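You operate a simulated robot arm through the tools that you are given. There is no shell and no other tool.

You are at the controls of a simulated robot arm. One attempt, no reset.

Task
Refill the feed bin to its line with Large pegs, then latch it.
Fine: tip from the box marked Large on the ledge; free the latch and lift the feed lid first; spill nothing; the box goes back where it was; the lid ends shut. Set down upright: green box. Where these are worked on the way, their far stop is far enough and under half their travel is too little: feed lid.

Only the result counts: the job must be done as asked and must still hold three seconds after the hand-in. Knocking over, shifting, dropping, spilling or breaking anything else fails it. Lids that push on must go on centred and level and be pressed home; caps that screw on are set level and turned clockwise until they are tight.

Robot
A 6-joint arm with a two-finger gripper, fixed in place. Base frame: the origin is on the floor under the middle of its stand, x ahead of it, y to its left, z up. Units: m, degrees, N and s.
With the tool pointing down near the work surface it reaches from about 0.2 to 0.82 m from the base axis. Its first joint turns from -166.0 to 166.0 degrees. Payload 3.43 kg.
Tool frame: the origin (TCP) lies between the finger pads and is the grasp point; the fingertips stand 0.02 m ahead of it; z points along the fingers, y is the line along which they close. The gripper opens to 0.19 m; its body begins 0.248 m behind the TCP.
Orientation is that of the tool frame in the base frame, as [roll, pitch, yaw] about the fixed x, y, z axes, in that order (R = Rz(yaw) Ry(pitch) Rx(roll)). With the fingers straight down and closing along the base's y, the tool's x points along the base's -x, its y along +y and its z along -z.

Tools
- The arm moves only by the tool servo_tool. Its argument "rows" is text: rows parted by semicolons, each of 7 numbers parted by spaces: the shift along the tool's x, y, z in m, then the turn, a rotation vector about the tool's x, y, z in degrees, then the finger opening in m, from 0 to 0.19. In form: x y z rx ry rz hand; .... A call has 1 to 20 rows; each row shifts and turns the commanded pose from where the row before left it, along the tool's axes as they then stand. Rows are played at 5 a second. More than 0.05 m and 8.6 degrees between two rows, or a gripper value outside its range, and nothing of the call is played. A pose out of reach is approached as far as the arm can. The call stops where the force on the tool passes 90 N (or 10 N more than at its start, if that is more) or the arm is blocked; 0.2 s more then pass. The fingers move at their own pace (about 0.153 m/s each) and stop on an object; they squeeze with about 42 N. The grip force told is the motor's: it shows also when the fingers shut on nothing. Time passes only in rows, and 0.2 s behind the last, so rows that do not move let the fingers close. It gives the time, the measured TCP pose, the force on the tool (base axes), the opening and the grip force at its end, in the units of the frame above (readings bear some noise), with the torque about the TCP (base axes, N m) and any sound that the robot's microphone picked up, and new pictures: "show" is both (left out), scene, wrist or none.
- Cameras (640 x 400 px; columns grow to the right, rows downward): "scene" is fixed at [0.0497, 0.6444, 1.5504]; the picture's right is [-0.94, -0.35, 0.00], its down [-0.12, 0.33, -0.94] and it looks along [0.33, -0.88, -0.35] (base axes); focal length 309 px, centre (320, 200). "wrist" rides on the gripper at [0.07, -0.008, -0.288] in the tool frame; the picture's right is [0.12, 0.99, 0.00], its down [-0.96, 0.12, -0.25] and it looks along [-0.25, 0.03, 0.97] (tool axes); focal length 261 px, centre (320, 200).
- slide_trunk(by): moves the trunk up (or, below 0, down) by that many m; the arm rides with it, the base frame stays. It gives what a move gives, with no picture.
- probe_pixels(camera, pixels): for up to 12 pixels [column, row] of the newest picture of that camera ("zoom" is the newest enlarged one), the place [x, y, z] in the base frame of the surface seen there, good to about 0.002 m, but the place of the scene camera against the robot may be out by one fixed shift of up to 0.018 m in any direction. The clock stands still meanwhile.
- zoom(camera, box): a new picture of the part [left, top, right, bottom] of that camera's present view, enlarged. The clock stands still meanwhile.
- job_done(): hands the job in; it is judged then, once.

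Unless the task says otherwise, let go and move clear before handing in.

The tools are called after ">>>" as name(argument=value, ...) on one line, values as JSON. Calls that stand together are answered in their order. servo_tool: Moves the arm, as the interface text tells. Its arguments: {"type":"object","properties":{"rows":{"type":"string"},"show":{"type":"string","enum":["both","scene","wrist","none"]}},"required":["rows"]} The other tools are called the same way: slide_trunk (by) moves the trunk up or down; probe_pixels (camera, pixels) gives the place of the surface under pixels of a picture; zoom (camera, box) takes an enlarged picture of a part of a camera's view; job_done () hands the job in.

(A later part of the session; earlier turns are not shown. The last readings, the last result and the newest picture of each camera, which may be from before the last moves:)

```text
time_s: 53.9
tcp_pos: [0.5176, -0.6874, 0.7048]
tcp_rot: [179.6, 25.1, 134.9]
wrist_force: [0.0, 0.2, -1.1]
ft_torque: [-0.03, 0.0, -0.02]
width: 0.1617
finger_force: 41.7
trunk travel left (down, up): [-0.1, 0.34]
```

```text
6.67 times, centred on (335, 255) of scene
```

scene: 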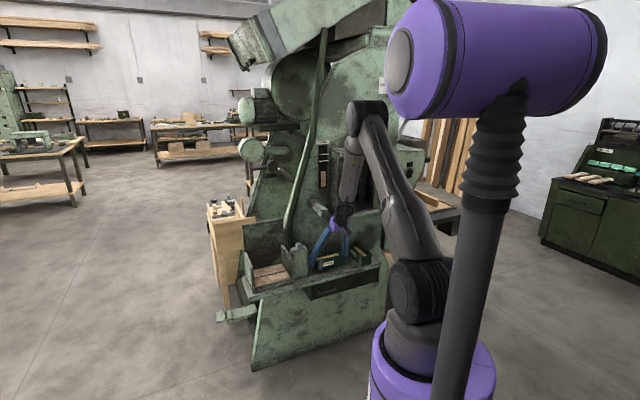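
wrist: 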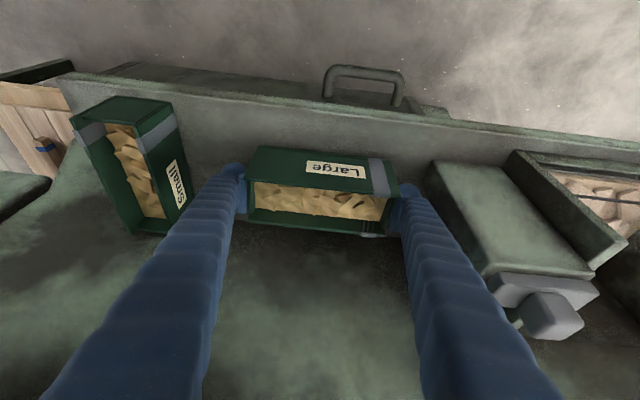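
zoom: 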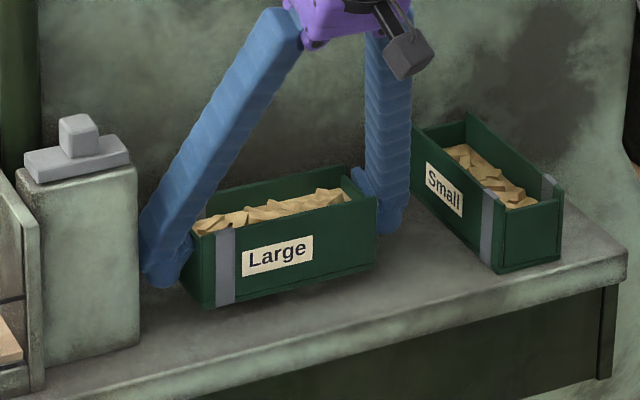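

The box hangs level in the grip, and the pegs are undisturbed. I'll carry it outward and up, away from the bar, in gentle steps.

>>> servo_tool(rows="0.01 0 -0.016 0 0 0 0.12; 0.0203 0 -0.0228 0 0 0 0.12; 0.0203 0 -0.0228 0 0 0 0.12; 0.0203 0 -0.0228 0 0 0 0.12; 0.0203 0 -0.0228 0 0 0 0.12; 0.0103 0 -0.0128 0 0 0 0.12; 0 0 0 0 0 0 0.12", show="both")

>>> probe_pixels(camera="scene", pixels=[[212, 208], [250, 215], [233, 230], [250, 250], [222, 203], [240, 207], [238, 200], [245, 245]])

```text
time_s: 55.5
tcp_pos: [0.4151, -0.587, 0.7704]
tcp_rot: [179.7, 25.2, 134.9]
wrist_force: [0.0, -0.2, -2.2]
ft_torque: [-0.02, -0.02, -0.01]
width: 0.1618
finger_force: 42.1
trunk travel left (down, up): [-0.1, 0.34]
```

scene: 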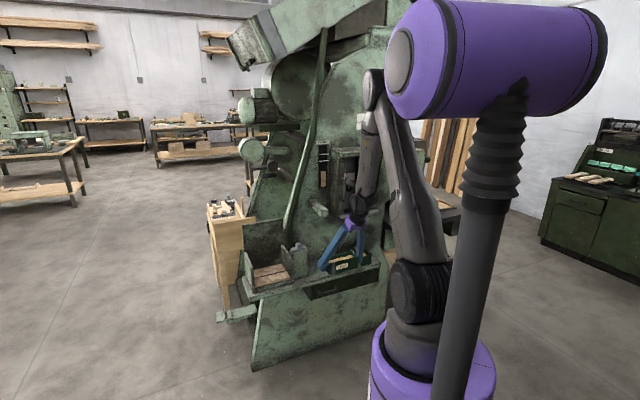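
wrist: 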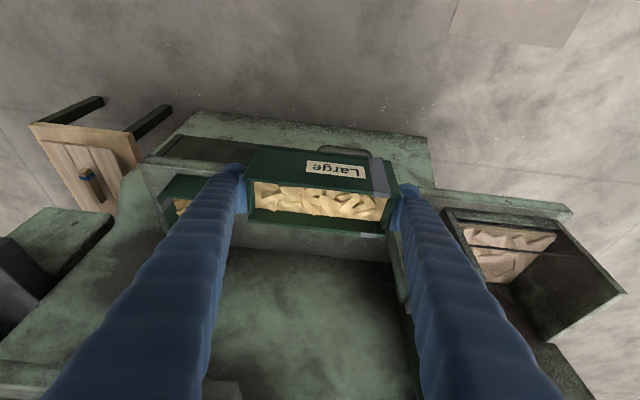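

```text
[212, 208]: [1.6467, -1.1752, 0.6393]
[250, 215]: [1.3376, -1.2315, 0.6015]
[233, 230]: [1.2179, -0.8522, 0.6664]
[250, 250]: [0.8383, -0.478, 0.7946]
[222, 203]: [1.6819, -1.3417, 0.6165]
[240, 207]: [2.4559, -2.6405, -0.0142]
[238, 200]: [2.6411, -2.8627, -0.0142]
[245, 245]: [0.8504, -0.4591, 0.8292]
```

The box rides steadily. I'll raise it and carry it across in front of the bin.

>>> servo_tool(rows="-0.0043 0.016 -0.0127 0 0 0 0.12; -0.0043 0.032 -0.0127 0 0 0 0.12; -0.0043 0.032 -0.0127 0 0 0 0.12; -0.0043 0.032 -0.0127 0 0 0 0.12; -0.0043 0.032 -0.0127 0 0 0 0.12; -0.0043 0.032 -0.0127 0 0 0 0.12; -0.0043 0.032 -0.0127 0 0 0 0.12; -0.0043 0.032 -0.0127 0 0 0 0.12; -0.0043 0.032 -0.0127 0 0 0 0.12; -0.0043 0.032 -0.0127 0 0 0 0.12; -0.0043 0.032 -0.0127 0 0 0 0.12; -0.0043 0.032 -0.0127 0 0 0 0.12; 0 0.016 0 0 0 0 0.12; 0 0 0 0 0 0 0.12", show="both")

```text
time_s: 58.5
tcp_pos: [0.5839, -0.3806, 0.9049]
tcp_rot: [179.8, 25.1, 134.9]
wrist_force: [0.3, -0.4, -0.9]
ft_torque: [0.01, 0.01, -0.01]
width: 0.1621
finger_force: 42.1
out of reach, approached as far as the arm can: row 5, 6, 7, 8, 9, 10
trunk travel left (down, up): [-0.1, 0.34]
```

scene: 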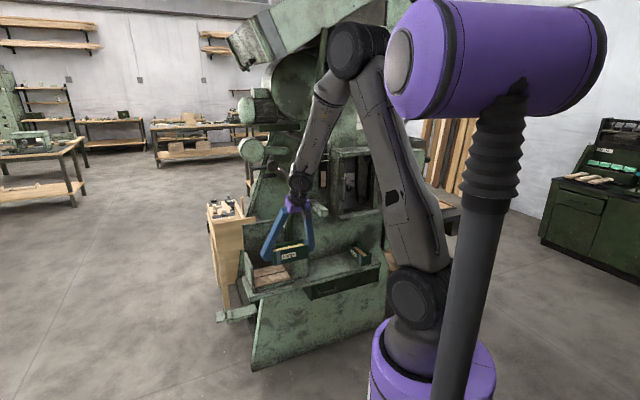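
wrist: 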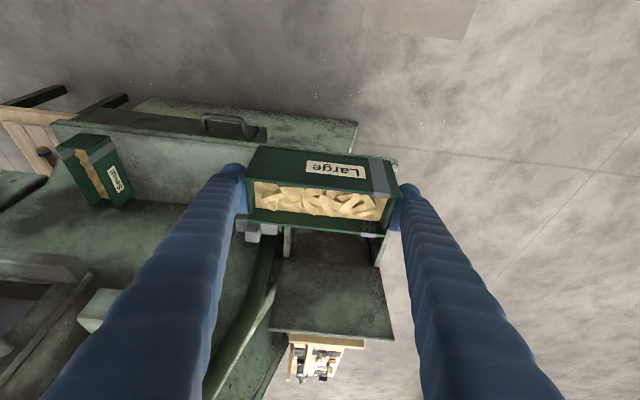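

Some rows were near a wrist singularity so the motion fell short, but the box is still level and orientation is kept. I'll move in over the bin toward the pour start position in steps.

>>> servo_tool(rows="-0.0253 0.0169 0.0059 0 0 0 0.12; -0.0253 0.0169 0.0059 0 0 0 0.12; -0.0253 0.0169 0.0079 0 0 0 0.12; -0.0253 0.0169 0.0079 0 0 0 0.12; -0.0253 0.0169 0.0079 0 0 0 0.12; 0 0 0 0 0 0 0.12", show="both")

```text
time_s: 59.9
tcp_pos: [0.7358, -0.4117, 0.9286]
tcp_rot: [179.7, 25.1, 134.9]
wrist_force: [-0.3, -0.5, -2.2]
ft_torque: [-0.02, -0.01, 0.0]
width: 0.1621
finger_force: 41.5
trunk travel left (down, up): [-0.1, 0.34]
```

scene: 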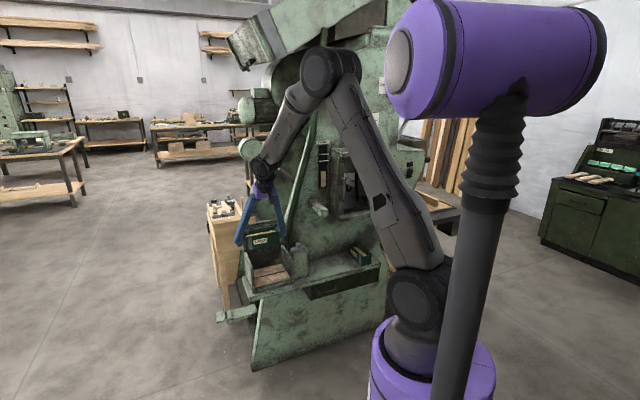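
wrist: 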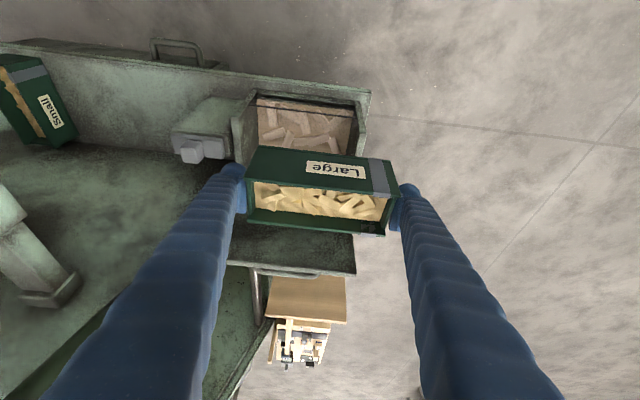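

The box is over the bin's front. I'll make the final approach to the start of the pour.

>>> servo_tool(rows="-0.016 0.011 0.0085 0 0 0 0.12; -0.016 0.011 0.0085 0 0 0 0.12; -0.0156 0.011 0.0085 0 0 0 0.12; 0 0 0 0 0 0 0.12", show="both")

>>> zoom(camera="wrist", box=[200, 60, 440, 270])

>>> zoom(camera="scene", box=[225, 200, 325, 300])

```text
time_s: 60.9
tcp_pos: [0.7972, -0.4266, 0.9253]
tcp_rot: [179.9, 25.1, 134.9]
wrist_force: [0.2, -0.4, -0.8]
ft_torque: [0.04, 0.02, -0.01]
width: 0.1621
finger_force: 41.7
trunk travel left (down, up): [-0.1, 0.34]
```

scene: 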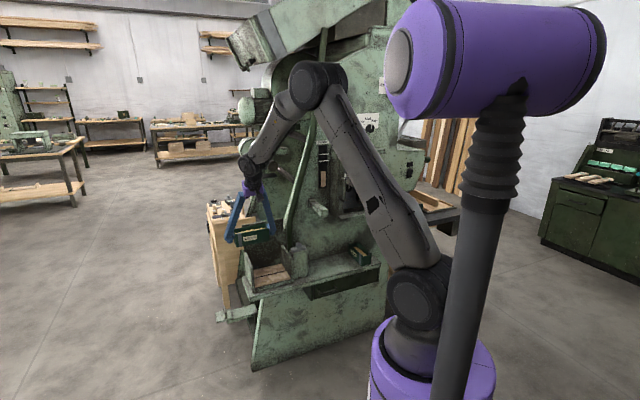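
wrist: 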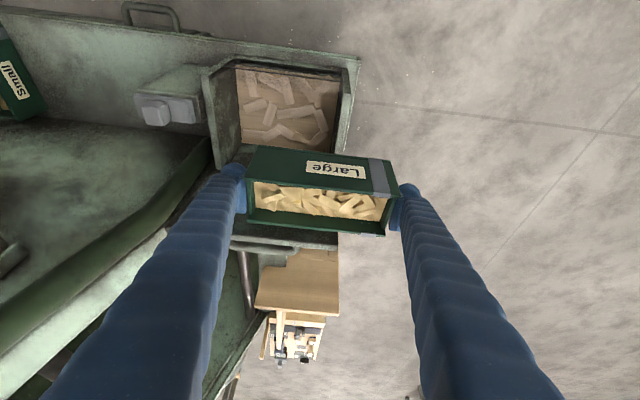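

```text
1.90 times, centred on (320, 165) of wrist
```

zoom: 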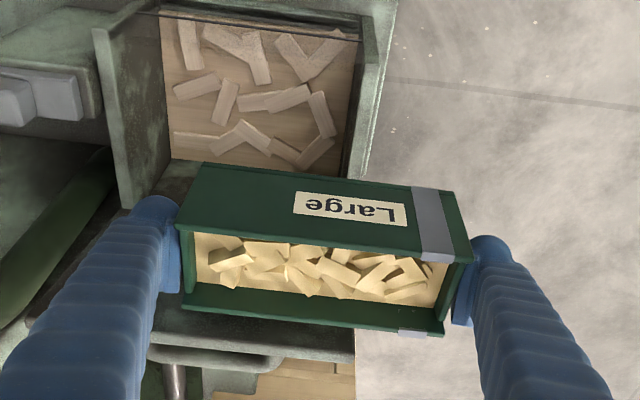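

```text
4.00 times, centred on (275, 250) of scene
```

zoom: 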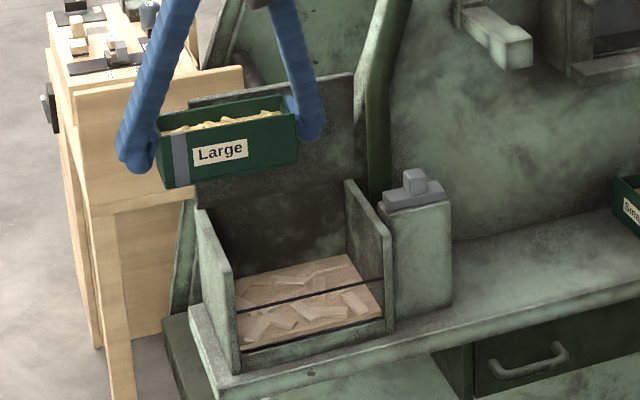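

The box's −u end (scene image right) is over the bin's middle with lid clear behind it. I'll begin tipping slowly: 24° first.

>>> servo_tool(rows="0 0 0 -5.43 0 2.54 0.12; 0 0 0 -5.43 0 2.54 0.12; 0 0 0 -5.43 0 2.54 0.12; 0 0 0 -5.43 0 2.54 0.12; 0 0 0 0 0 0 0.12", show="scene")

>>> zoom(camera="scene", box=[225, 200, 325, 300])

```text
time_s: 62.1
tcp_pos: [0.7934, -0.3993, 0.9071]
tcp_rot: [170.3, 28.4, 128.7]
wrist_force: [-0.2, 0.1, -1.9]
ft_torque: [-0.03, 0.01, 0.02]
width: 0.162
finger_force: 42.1
out of reach, approached as far as the arm can: row 1, 2, 3, 4
trunk travel left (down, up): [-0.1, 0.34]
```

scene: 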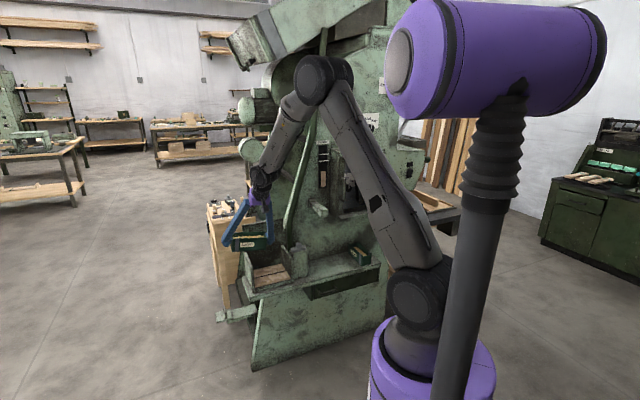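

```text
4.00 times, centred on (275, 250) of scene
```

zoom: 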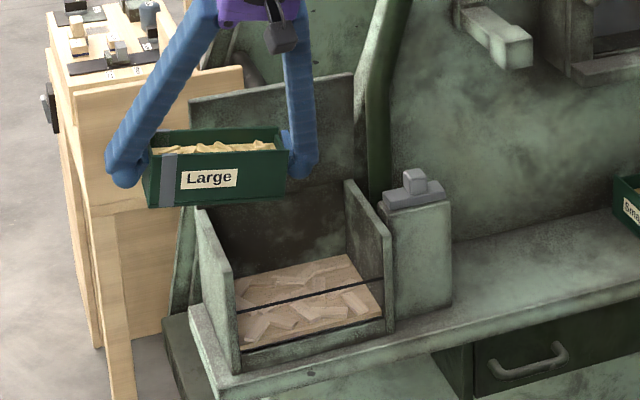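

The wrist ran into a near-singular posture here (tool nearly in line with the forearm), so it did not tip; the box is still level. I'll probe the arm's links to plan around it.

>>> probe_pixels(camera="scene", pixels=[[310, 85], [330, 72], [292, 110], [272, 150], [258, 178], [262, 195], [412, 298], [400, 240], [350, 130], [284, 130]])

>>> zoom(camera="scene", box=[220, 40, 420, 260])

```text
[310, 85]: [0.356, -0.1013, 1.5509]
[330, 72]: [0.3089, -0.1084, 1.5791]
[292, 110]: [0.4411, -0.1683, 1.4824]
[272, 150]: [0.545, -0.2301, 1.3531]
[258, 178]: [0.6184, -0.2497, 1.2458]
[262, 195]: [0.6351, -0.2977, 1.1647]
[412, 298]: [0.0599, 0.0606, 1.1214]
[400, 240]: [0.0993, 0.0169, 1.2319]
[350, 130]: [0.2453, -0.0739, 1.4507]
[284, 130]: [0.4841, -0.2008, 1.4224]
```

```text
1.82 times, centred on (320, 150) of scene
```

zoom: 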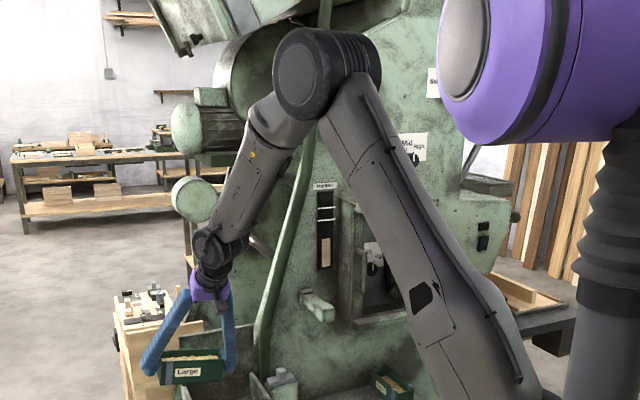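

The forearm dips ~45° and the tool can't come within about 25° of its line. Raising the hand and then lowering the trunk the last 0.1 m will flatten the forearm, so I'll first raise 0.1 m while restoring the box level.

>>> servo_tool(rows="-0.0115 0 -0.0225 0 0 0 0.12; -0.0115 0 -0.0225 3.45 1.7 -2.8 0.12; -0.0115 0 -0.0225 3.45 1.7 -2.8 0.12; -0.0115 0 -0.0225 0 0 0 0.12; 0 0 0 0 0 0 0.12", show="scene")

```text
time_s: 63.3
tcp_pos: [0.7877, -0.405, 1.0074]
tcp_rot: [-179.6, 25.5, 135.3]
wrist_force: [-0.6, 0.3, -2.8]
ft_torque: [-0.03, -0.06, 0.0]
width: 0.1618
finger_force: 41.9
trunk travel left (down, up): [-0.1, 0.34]
```

scene: 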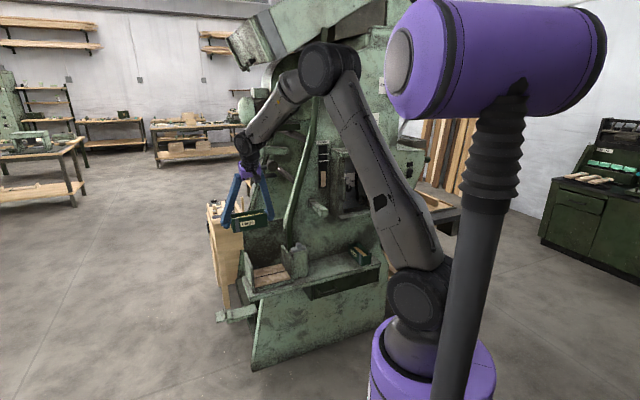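

Orientation is restored with the box level. I'll fine-position above the bin, then lower the trunk by 0.1.

>>> servo_tool(rows="-0.0146 -0.0045 -0.0053 0 0 0 0.12; -0.0146 -0.0045 -0.0053 0 0 0 0.12; 0 0 0 0 0 0 0.12", show="none")

>>> slide_trunk(by=-0.1)

>>> servo_tool(rows="0 0 0 0 0 0 0.12", show="both")

```text
time_s: 64.1
tcp_pos: [0.7957, -0.426, 1.03]
tcp_rot: [-179.3, 25.7, 135.4]
wrist_force: [-0.1, -0.2, -1.0]
ft_torque: [-0.02, 0.0, 0.04]
width: 0.1622
finger_force: 41.8
trunk travel left (down, up): [-0.1, 0.34]
```

```text
time_s: 65.4
tcp_pos: [0.7954, -0.4256, 0.9304]
tcp_rot: [-179.3, 25.9, 135.3]
wrist_force: [-0.3, 1.0, -1.7]
ft_torque: [-0.01, -0.03, -0.01]
width: 0.162
finger_force: 42.2
trunk travel left (down, up): [0.0, 0.44]
```

```text
time_s: 65.8
tcp_pos: [0.7954, -0.4271, 0.9301]
tcp_rot: [-179.4, 25.8, 135.3]
wrist_force: [0.6, 0.2, -0.6]
ft_torque: [0.02, -0.01, 0.03]
width: 0.1618
finger_force: 42.0
trunk travel left (down, up): [0.0, 0.44]
```

scene: 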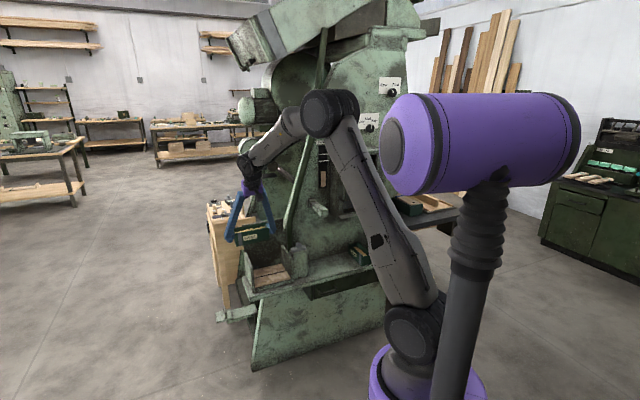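
wrist: 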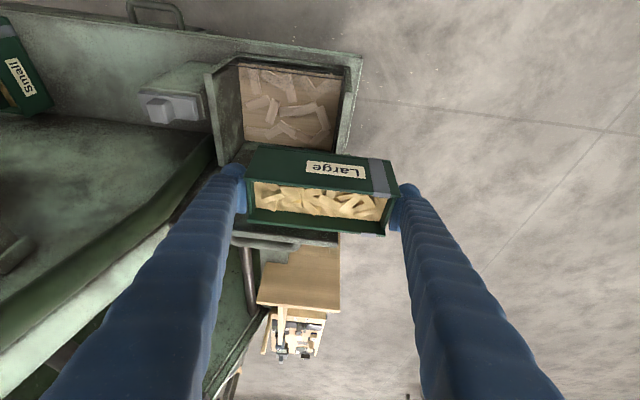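

The forearm is now flatter. I'll try the tipping again: 24° in four rows.

>>> servo_tool(rows="0 0 0 -5.4 0 2.61 0.12; 0 0 0 -5.4 0 2.61 0.12; 0 0 0 -5.4 0 2.61 0.12; 0 0 0 -5.4 0 2.61 0.12; 0 0 0 0 0 0 0.12", show="both")

>>> zoom(camera="scene", box=[225, 200, 325, 300])

```text
time_s: 67.0
tcp_pos: [0.7959, -0.3953, 0.9086]
tcp_rot: [172.0, 29.9, 129.0]
wrist_force: [0.1, -0.3, -1.5]
ft_torque: [-0.03, -0.03, 0.01]
width: 0.1622
finger_force: 42.2
out of reach, approached as far as the arm can: row 1, 2, 3, 4
trunk travel left (down, up): [0.0, 0.44]
```

scene: 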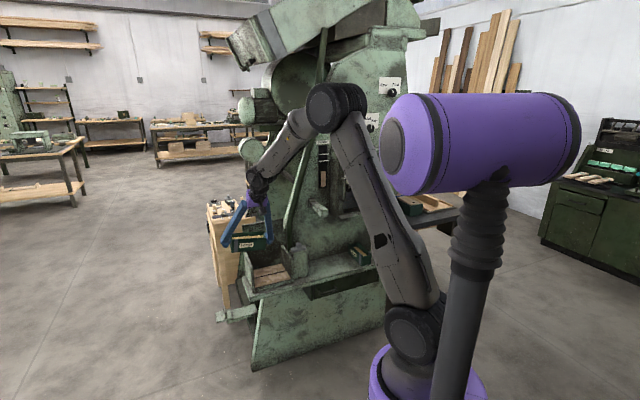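
wrist: 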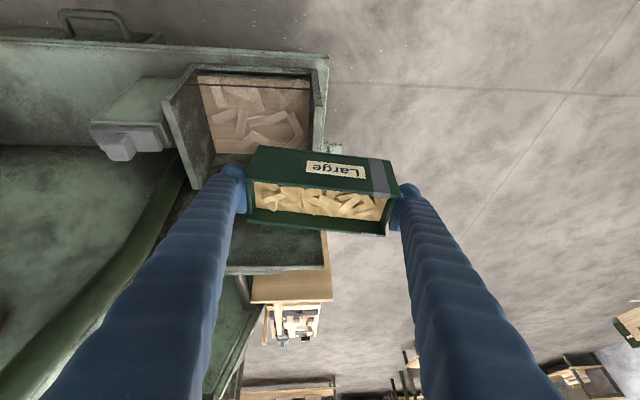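

```text
4.00 times, centred on (275, 250) of scene
```

zoom: 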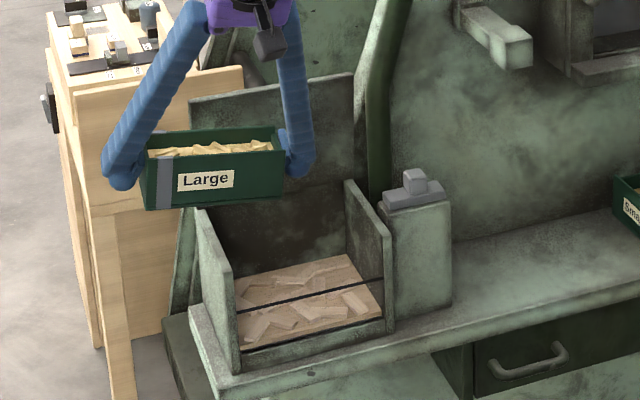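

Still limited, even with a flatter forearm, and it settles at nearly the same pose, so the cause is different. I'll look closely at the arm's wrist joints.

>>> zoom(camera="scene", box=[225, 70, 385, 250])

>>> probe_pixels(camera="scene", pixels=[[325, 105], [348, 98], [300, 125], [280, 150], [265, 170], [258, 180], [254, 190], [262, 195], [410, 335], [385, 240], [350, 140], [255, 200]])

```text
2.22 times, centred on (305, 160) of scene
```

zoom: 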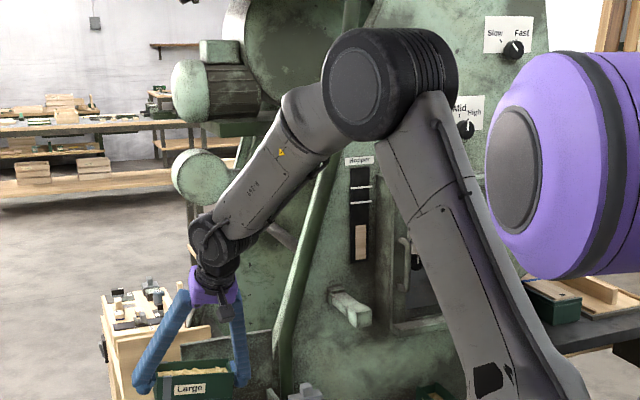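

```text
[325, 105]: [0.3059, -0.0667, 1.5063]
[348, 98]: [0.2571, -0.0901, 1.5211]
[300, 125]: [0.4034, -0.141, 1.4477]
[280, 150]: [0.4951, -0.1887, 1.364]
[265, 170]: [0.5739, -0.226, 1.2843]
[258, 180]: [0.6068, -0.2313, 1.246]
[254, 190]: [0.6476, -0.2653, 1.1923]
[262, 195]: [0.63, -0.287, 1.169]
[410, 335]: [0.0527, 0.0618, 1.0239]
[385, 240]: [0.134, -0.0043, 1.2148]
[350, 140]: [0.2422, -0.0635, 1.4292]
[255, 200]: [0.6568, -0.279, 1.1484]
```

The wrist seems wound up against a joint limit in this direction rather than truly out of reach. I'll check the pipe's position, since pouring over the other end (away from this limit) would bring the box nearer to it.

>>> probe_pixels(camera="wrist", pixels=[[175, 195], [150, 225], [120, 262], [90, 300], [60, 330], [30, 360], [130, 150], [118, 140], [230, 180], [270, 270]])

>>> probe_pixels(camera="scene", pixels=[[291, 238], [294, 220], [298, 205], [302, 185], [306, 165], [288, 246], [291, 200], [312, 150]])

```text
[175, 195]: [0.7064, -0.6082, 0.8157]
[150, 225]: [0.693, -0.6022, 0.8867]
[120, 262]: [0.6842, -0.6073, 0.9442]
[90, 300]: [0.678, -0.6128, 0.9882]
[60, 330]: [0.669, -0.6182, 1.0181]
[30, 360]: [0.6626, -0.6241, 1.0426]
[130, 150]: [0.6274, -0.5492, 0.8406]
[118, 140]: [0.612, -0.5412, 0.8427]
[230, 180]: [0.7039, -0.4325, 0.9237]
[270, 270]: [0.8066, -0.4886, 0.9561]
```

```text
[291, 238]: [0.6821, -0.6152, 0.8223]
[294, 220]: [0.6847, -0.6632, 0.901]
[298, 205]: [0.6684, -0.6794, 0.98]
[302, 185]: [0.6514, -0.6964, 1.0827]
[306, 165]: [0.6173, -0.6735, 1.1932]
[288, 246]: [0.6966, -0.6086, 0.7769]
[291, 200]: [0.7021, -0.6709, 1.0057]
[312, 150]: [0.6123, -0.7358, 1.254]
```

The pipe's front surface is at v≈-0.912, leaving enough room to tip toward +u instead. I'll level the box, then shift it to u≈0.11 so its strip end is over the bin's middle.

>>> servo_tool(rows="-0.0068 0 -0.0136 0 0 0 0.12; -0.0068 0 -0.0136 2.6 2.2 -2.65 0.12; 0 -0.01 0 2.6 2.2 -2.65 0.12; -0.002 -0.027 0.001 0 0 0 0.12; -0.002 -0.027 0.001 0 0 0 0.12; -0.002 -0.027 0.001 0 0 0 0.12; -0.002 -0.027 0.001 0 0 0 0.12; -0.002 -0.027 0.001 0 0 0 0.12; -0.002 -0.026 0.001 0 0 0 0.12; 0 0 0 0 0 0 0.12", show="both")

```text
time_s: 69.2
tcp_pos: [0.6839, -0.4975, 0.9145]
tcp_rot: [-178.0, 26.8, 135.3]
wrist_force: [-0.6, -1.0, -2.2]
ft_torque: [0.02, -0.01, -0.01]
width: 0.1618
finger_force: 42.3
out of reach, approached as far as the arm can: row 5, 6, 7, 8, 9
trunk travel left (down, up): [0.0, 0.44]
```

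scene: 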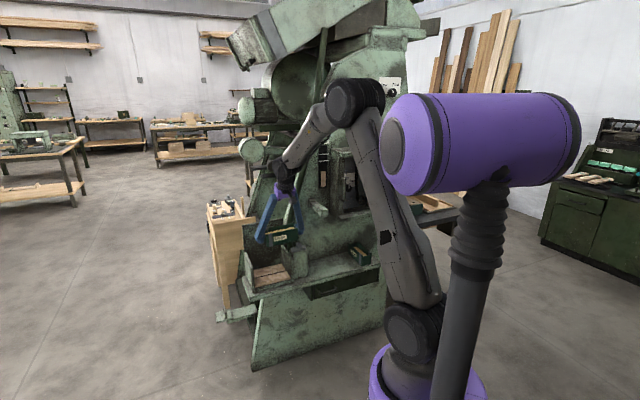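
wrist: 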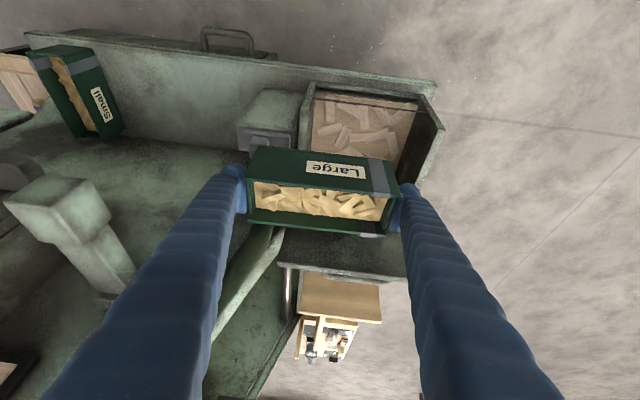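

Comparing with earlier reachable poses, the wrist has flipped into a wound-up branch near a joint limit; tipping the other way (strip end down) moves away from that limit. I'll yaw the box −12° for margin and settle it at the bin's middle-left.

>>> servo_tool(rows="0 0 0 1.7 0.65 5.35 0.12; 0 0 0 1.7 0.65 5.35 0.12; -0.0161 -0.008 -0.0089 0 0 0 0.12; -0.0161 -0.008 -0.0089 0 0 0 0.12; 0 0 0 0 0 0 0.12", show="both")

```text
time_s: 70.4
tcp_pos: [0.685, -0.5164, 0.9375]
tcp_rot: [179.4, 25.1, 123.5]
wrist_force: [-0.5, 0.1, -1.9]
ft_torque: [-0.04, -0.04, 0.01]
width: 0.1619
finger_force: 42.0
out of reach, approached as far as the arm can: row 1, 4
trunk travel left (down, up): [0.0, 0.44]
```

scene: 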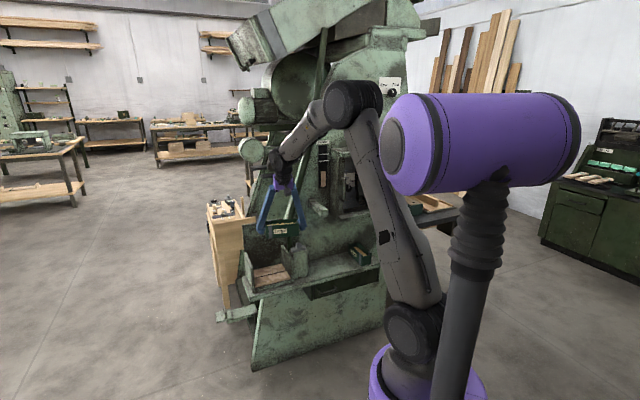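
wrist: 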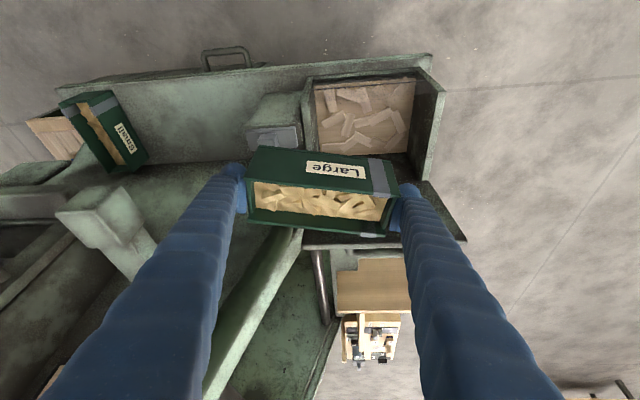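

The box is level above the bin with its strip end over the middle. I'll test tipping the strip end down 15°.

>>> servo_tool(rows="0 0 0 4.53 0 -2.12 0.12; 0 0 0 4.53 0 -2.12 0.12; 0 0 0 4.53 0 -2.12 0.12; 0 0 0 0 0 0 0.12", show="wrist")

>>> zoom(camera="scene", box=[225, 200, 325, 300])

```text
time_s: 71.4
tcp_pos: [0.6845, -0.5154, 0.938]
tcp_rot: [-165.0, 23.7, 130.4]
wrist_force: [-0.8, 1.0, -1.8]
ft_torque: [-0.03, 0.03, -0.04]
width: 0.162
finger_force: 42.3
trunk travel left (down, up): [0.0, 0.44]
```

wrist: 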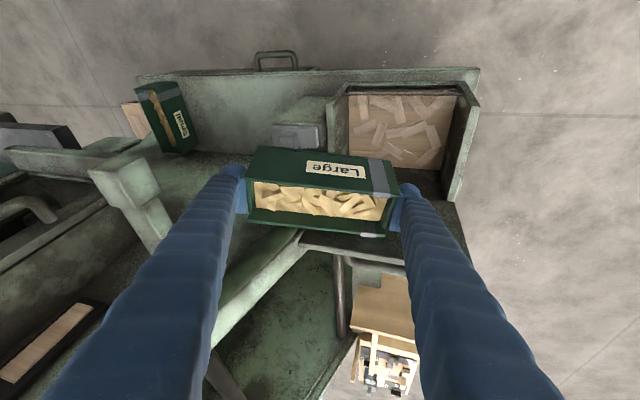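

```text
4.00 times, centred on (275, 250) of scene
```

zoom: 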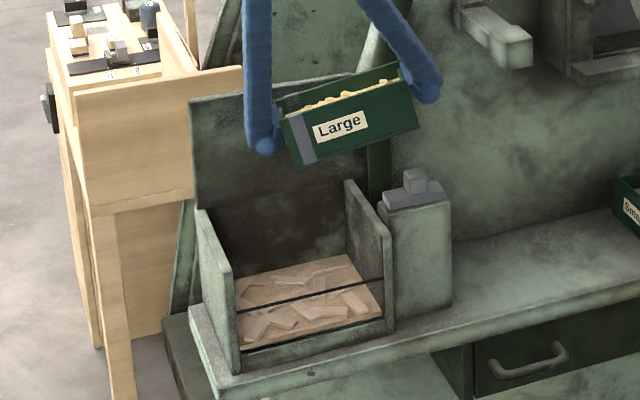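

Tipping this way works: the box is at about 15° with the strip end down over the bin. I'll continue to 30°.

>>> servo_tool(rows="0 0 0 4.53 0 -2.12 0.12; 0 0 0 4.53 0 -2.12 0.12; 0 0 0 4.53 0 -2.12 0.12; 0 0 0 0 0 0 0.12; 0 0 0 0 0 0 0.12", show="wrist")

>>> zoom(camera="scene", box=[225, 200, 325, 300])

```text
time_s: 72.6
tcp_pos: [0.684, -0.5167, 0.9379]
tcp_rot: [-149.0, 21.3, 136.8]
wrist_force: [0.6, -0.1, -1.6]
ft_torque: [0.01, -0.01, 0.0]
width: 0.162
finger_force: 41.9
trunk travel left (down, up): [0.0, 0.44]
```

wrist: 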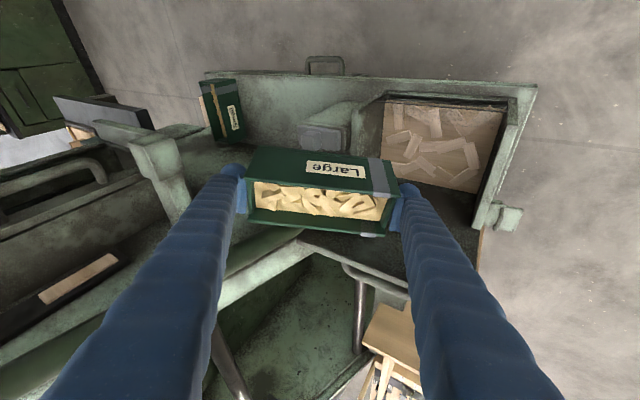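

```text
4.00 times, centred on (275, 250) of scene
```

zoom: 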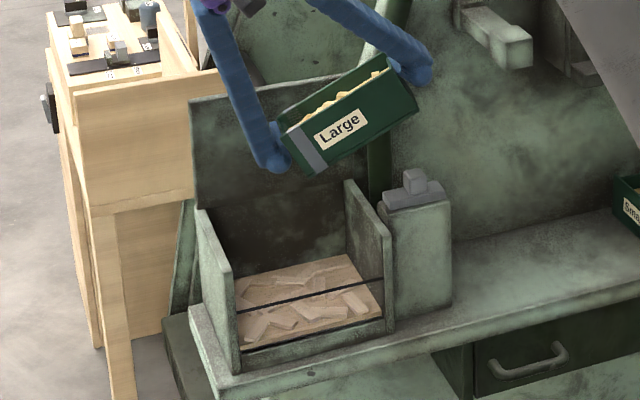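

No pegs have moved at 30°. I'll continue to 45°.

>>> servo_tool(rows="0 0 0 4.53 0 -2.12 0.12; 0 0 0 4.53 0 -2.12 0.12; 0 0 0 4.53 0 -2.12 0.12; 0 0 0 0 0 0 0.12; 0 0 0 0 0 0 0.12", show="wrist")

>>> zoom(camera="scene", box=[225, 200, 325, 300])

```text
time_s: 73.8
tcp_pos: [0.6845, -0.5159, 0.938]
tcp_rot: [-133.7, 17.3, 142.0]
wrist_force: [-0.7, 0.6, -1.3]
ft_torque: [0.0, -0.06, 0.01]
width: 0.1619
finger_force: 41.5
trunk travel left (down, up): [0.0, 0.44]
```

wrist: 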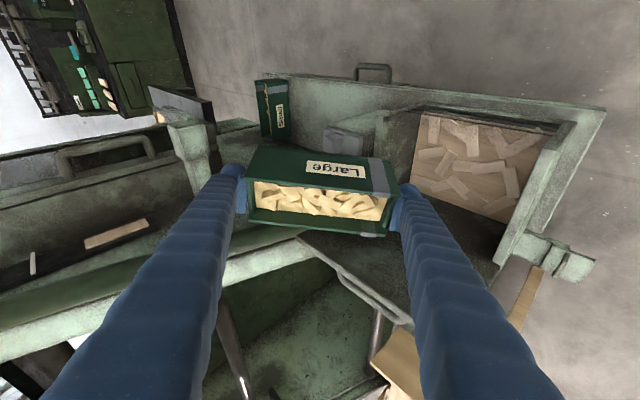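

```text
4.00 times, centred on (275, 250) of scene
```

zoom: 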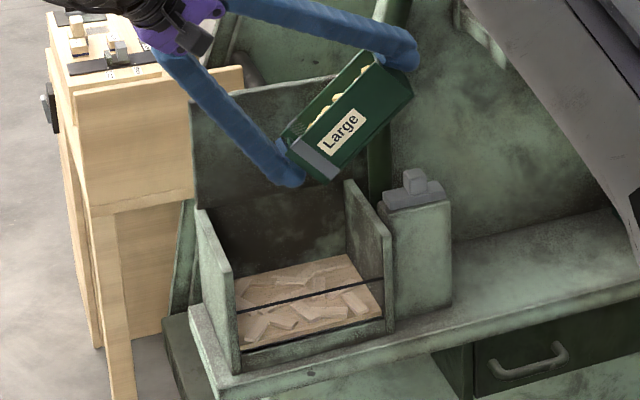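

No flow at 45° yet. I'll tip to 55° and look.

>>> servo_tool(rows="0 0 0 4.53 0 -2.12 0.12; 0 0 0 4.53 0 -2.12 0.12; 0 0 0 0 0 0 0.12; 0 0 0 0 0 0 0.12", show="wrist")

>>> zoom(camera="scene", box=[225, 200, 325, 300])

```text
time_s: 74.8
tcp_pos: [0.6845, -0.5158, 0.9391]
tcp_rot: [-123.8, 14.0, 144.7]
wrist_force: [0.2, 0.5, -1.8]
ft_torque: [0.02, -0.05, 0.03]
width: 0.162
finger_force: 41.9
trunk travel left (down, up): [0.0, 0.44]
```

wrist: 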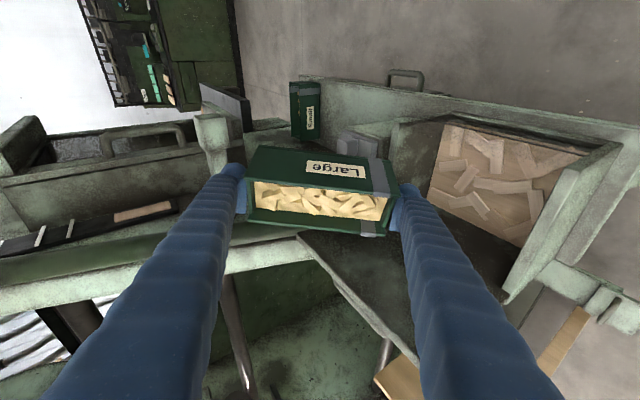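

```text
4.00 times, centred on (275, 250) of scene
```

zoom: 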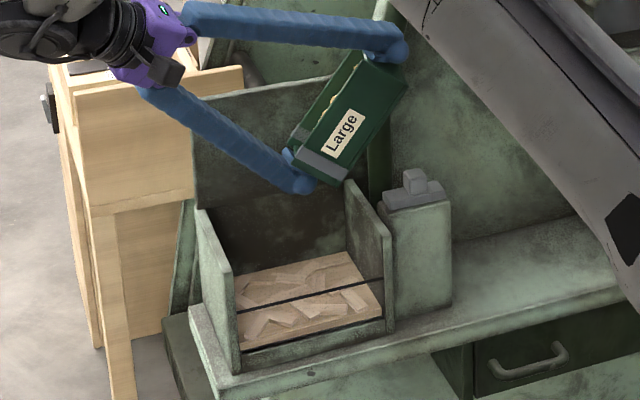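

The surface in the bin looks a touch different. I'll probe its height and look at the box.

>>> probe_pixels(camera="zoom", pixels=[[255, 338], [300, 322], [375, 305], [270, 295], [340, 262], [350, 320], [245, 310], [375, 280], [300, 165], [340, 185], [330, 175]])

>>> zoom(camera="wrist", box=[220, 130, 420, 250])

```text
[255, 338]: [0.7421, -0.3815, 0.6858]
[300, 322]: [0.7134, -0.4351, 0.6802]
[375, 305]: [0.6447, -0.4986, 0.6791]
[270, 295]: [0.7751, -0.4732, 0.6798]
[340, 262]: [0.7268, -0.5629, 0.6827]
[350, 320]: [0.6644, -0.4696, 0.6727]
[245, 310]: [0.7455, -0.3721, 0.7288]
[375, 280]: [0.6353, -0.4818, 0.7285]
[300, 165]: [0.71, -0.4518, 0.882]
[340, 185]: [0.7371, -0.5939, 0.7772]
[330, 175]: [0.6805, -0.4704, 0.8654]
```

```text
3.20 times, centred on (320, 190) of wrist
```

zoom: 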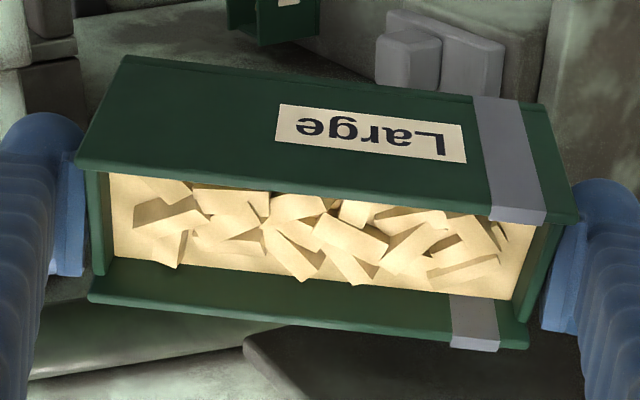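

The bin surface has risen a few millimetres, so flow has begun around 50°. I'll hold here for a second and see if it continues.

>>> servo_tool(rows="0 0 0 0 0 0 0.12; 0 0 0 0 0 0 0.12; 0 0 0 0 0 0 0.12; 0 0 0 0 0 0 0.12; 0 0 0 0 0 0 0.12", show="scene")

>>> zoom(camera="scene", box=[225, 200, 325, 300])

>>> probe_pixels(camera="zoom", pixels=[[300, 322], [375, 305], [270, 295], [340, 262], [350, 320], [375, 280]])

```text
time_s: 76.0
tcp_pos: [0.6842, -0.5158, 0.9376]
tcp_rot: [-124.0, 13.8, 144.6]
wrist_force: [-0.4, -0.1, -0.7]
ft_torque: [-0.03, 0.03, -0.02]
width: 0.1619
finger_force: 41.9
trunk travel left (down, up): [0.0, 0.44]
```

scene: 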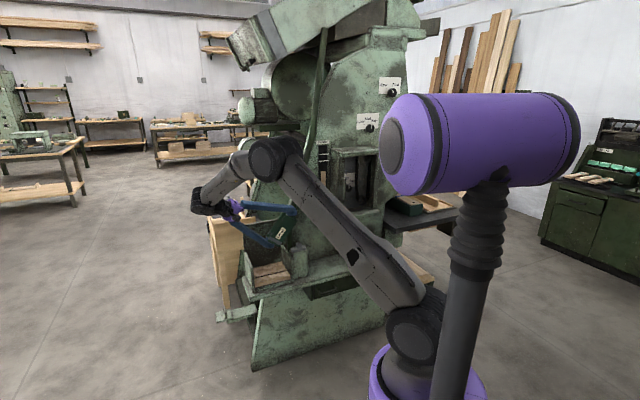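

```text
4.00 times, centred on (275, 250) of scene
```

zoom: 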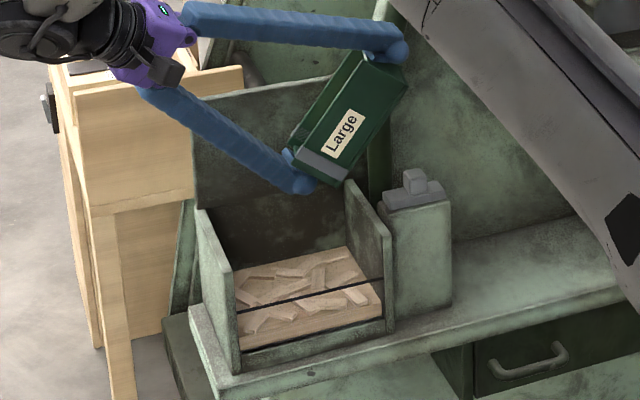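

```text
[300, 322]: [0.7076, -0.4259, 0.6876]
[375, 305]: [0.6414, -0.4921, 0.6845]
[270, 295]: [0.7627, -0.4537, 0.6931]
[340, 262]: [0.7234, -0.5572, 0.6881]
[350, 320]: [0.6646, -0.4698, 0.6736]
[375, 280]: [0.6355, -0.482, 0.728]
```

The level is rising about 7 mm per second while I hold (now ≈0.688 against the line at 0.728 in scene readings). I'll keep holding and check again.

>>> servo_tool(rows="0 0 0 0 0 0 0.12; 0 0 0 0 0 0 0.12; 0 0 0 0 0 0 0.12; 0 0 0 0 0 0 0.12; 0 0 0 0 0 0 0.12; 0 0 0 0 0 0 0.12; 0 0 0 0 0 0 0.12", show="both")

>>> zoom(camera="scene", box=[225, 200, 325, 300])

>>> probe_pixels(camera="zoom", pixels=[[300, 322], [375, 305], [270, 295], [340, 262], [350, 320], [310, 275], [250, 320]])

```text
time_s: 77.6
tcp_pos: [0.6839, -0.5159, 0.9378]
tcp_rot: [-124.0, 13.9, 144.7]
wrist_force: [0.6, 0.8, -2.1]
ft_torque: [0.0, 0.02, 0.0]
width: 0.1616
finger_force: 42.1
trunk travel left (down, up): [0.0, 0.44]
```

scene: 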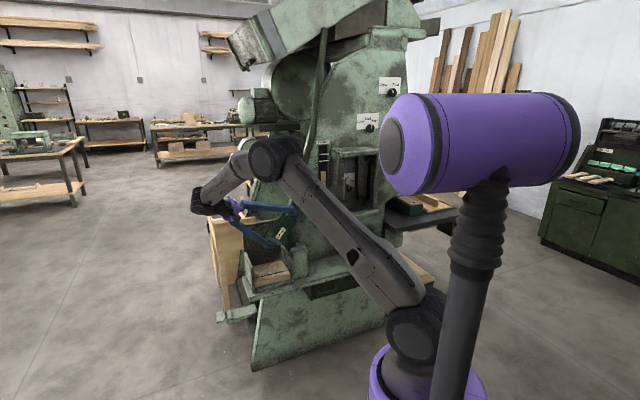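
wrist: 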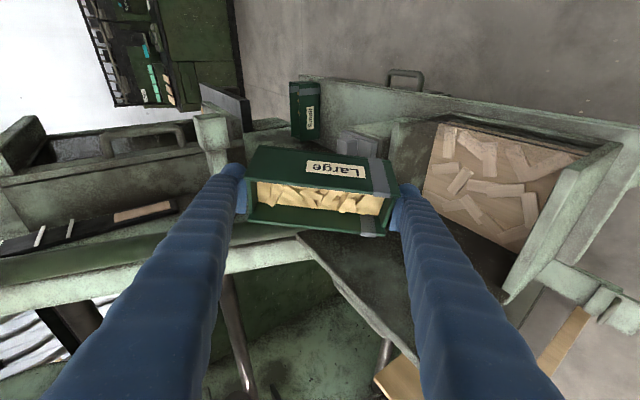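

```text
4.00 times, centred on (275, 250) of scene
```

zoom: 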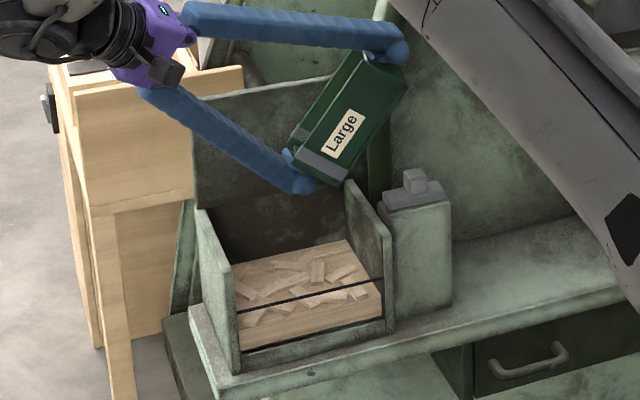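

```text
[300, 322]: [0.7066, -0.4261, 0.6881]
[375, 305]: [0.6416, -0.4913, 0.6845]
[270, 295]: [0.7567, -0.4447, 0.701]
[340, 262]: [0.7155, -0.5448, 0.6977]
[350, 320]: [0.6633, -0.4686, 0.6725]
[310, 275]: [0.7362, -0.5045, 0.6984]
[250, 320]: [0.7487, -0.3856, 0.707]
```

Surface now reads ≈0.698 versus the line at 0.728, rising about 6 mm/s. I'll hold a further ~2.4 s.

>>> servo_tool(rows="0 0 0 0 0 0 0.12; 0 0 0 0 0 0 0.12; 0 0 0 0 0 0 0.12; 0 0 0 0 0 0 0.12; 0 0 0 0 0 0 0.12; 0 0 0 0 0 0 0.12; 0 0 0 0 0 0 0.12; 0 0 0 0 0 0 0.12; 0 0 0 0 0 0 0.12; 0 0 0 0 0 0 0.12", show="both")

>>> zoom(camera="scene", box=[225, 200, 325, 300])

>>> probe_pixels(camera="zoom", pixels=[[280, 285], [270, 295], [340, 262], [330, 255], [310, 275], [250, 310], [370, 285], [245, 310], [300, 300]])

```text
time_s: 79.8
tcp_pos: [0.6844, -0.5158, 0.9378]
tcp_rot: [-123.8, 13.9, 144.7]
wrist_force: [0.1, 0.8, -2.3]
ft_torque: [-0.01, -0.04, 0.0]
width: 0.1623
finger_force: 41.8
trunk travel left (down, up): [0.0, 0.44]
```

scene: 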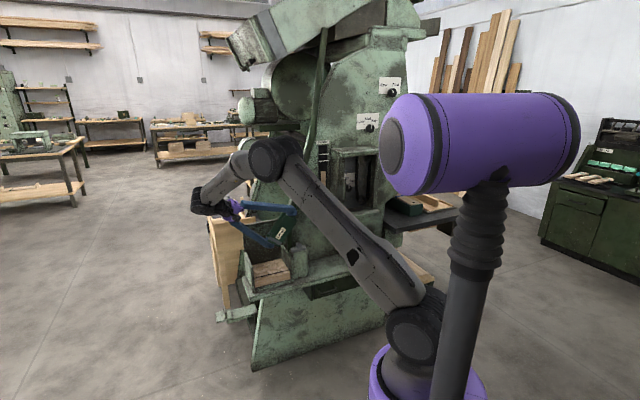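
wrist: 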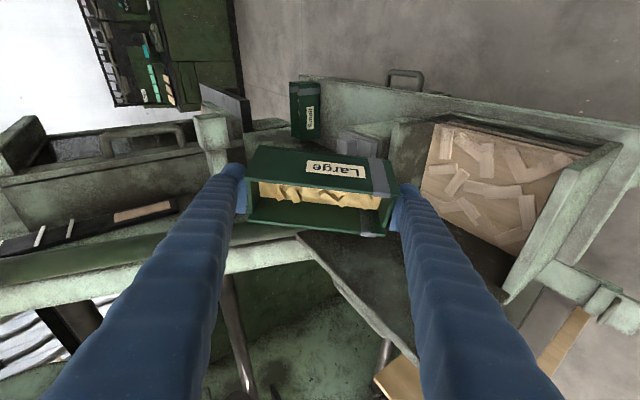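

```text
4.00 times, centred on (275, 250) of scene
```

zoom: 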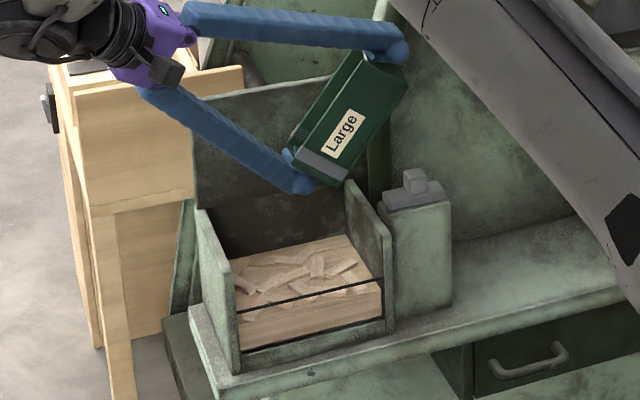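

```text
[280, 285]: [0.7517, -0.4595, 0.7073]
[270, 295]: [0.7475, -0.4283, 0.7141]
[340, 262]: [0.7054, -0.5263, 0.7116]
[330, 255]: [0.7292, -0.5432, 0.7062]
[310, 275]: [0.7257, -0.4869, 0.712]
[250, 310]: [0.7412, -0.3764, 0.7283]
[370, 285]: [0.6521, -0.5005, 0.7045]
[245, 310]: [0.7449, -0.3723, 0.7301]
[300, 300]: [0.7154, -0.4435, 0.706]
```

The base surface is at about 0.706 and the line at 0.7285. I'll zoom closer on the window for a clearer comparison.

>>> zoom(camera="scene", box=[245, 250, 300, 292])

>>> zoom(camera="wrist", box=[220, 130, 420, 250])

```text
9.52 times, centred on (272, 271) of scene
```

zoom: 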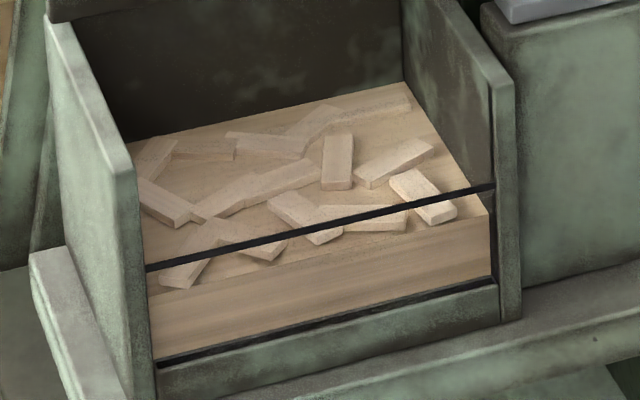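

```text
3.20 times, centred on (320, 190) of wrist
```

zoom: 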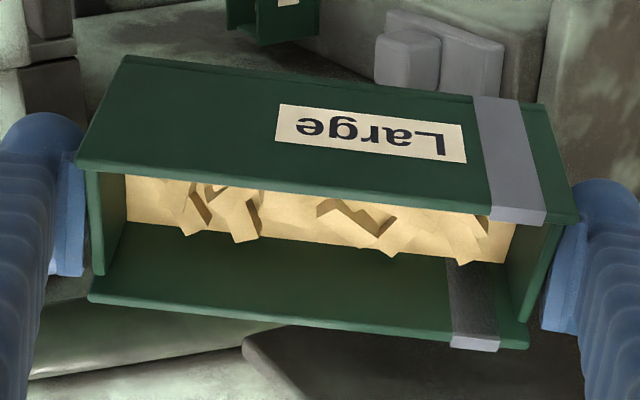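

The fill's front edge is still clearly below the dark line, and the box still holds pegs. I'll hold two more seconds.

>>> servo_tool(rows="0 0 0 0 0 0 0.12; 0 0 0 0 0 0 0.12; 0 0 0 0 0 0 0.12; 0 0 0 0 0 0 0.12; 0 0 0 0 0 0 0.12; 0 0 0 0 0 0 0.12; 0 0 0 0 0 0 0.12", show="both")

>>> zoom(camera="wrist", box=[220, 130, 420, 250])

>>> zoom(camera="scene", box=[245, 250, 300, 292])

>>> probe_pixels(camera="zoom", pixels=[[300, 130], [400, 100], [250, 150], [350, 230], [300, 250], [180, 135], [460, 200], [300, 232]])

```text
time_s: 81.4
tcp_pos: [0.6839, -0.5157, 0.9378]
tcp_rot: [-124.0, 13.9, 144.7]
wrist_force: [0.5, -0.6, -1.2]
ft_torque: [0.01, -0.04, -0.02]
width: 0.1618
finger_force: 42.2
trunk travel left (down, up): [0.0, 0.44]
```

scene: 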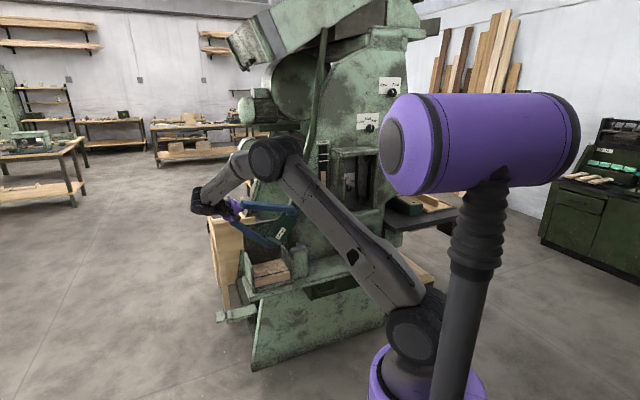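
wrist: 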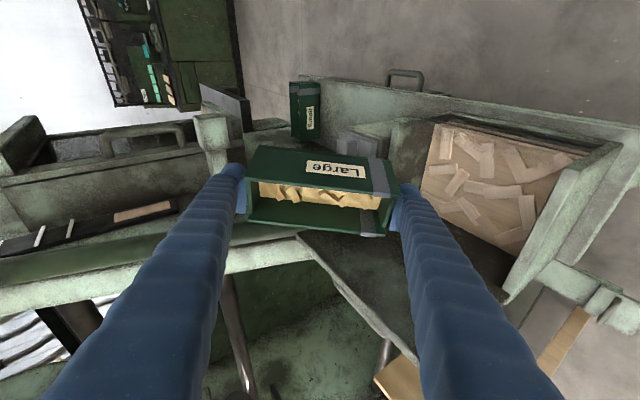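

```text
3.20 times, centred on (320, 190) of wrist
```

zoom: 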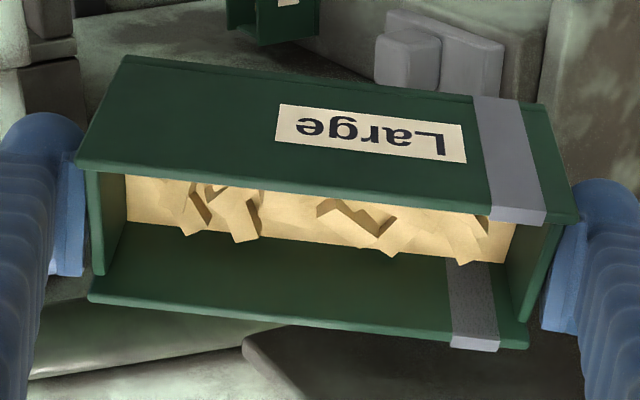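

```text
9.52 times, centred on (272, 271) of scene
```

zoom: 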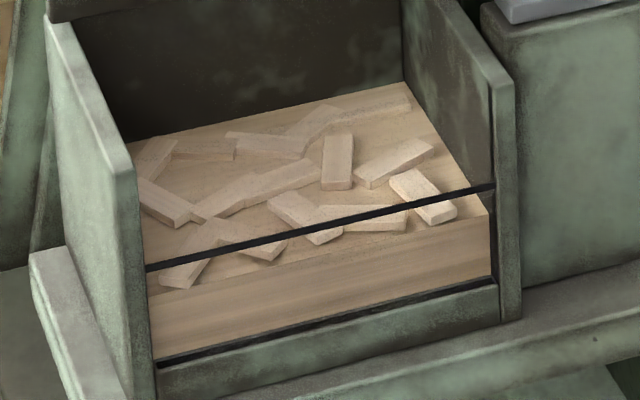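

```text
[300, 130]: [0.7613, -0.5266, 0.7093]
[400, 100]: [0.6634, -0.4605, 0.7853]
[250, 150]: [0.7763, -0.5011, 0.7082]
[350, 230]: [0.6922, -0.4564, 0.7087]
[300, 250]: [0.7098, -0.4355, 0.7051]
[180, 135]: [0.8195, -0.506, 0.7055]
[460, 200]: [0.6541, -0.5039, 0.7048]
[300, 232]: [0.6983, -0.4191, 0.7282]
```

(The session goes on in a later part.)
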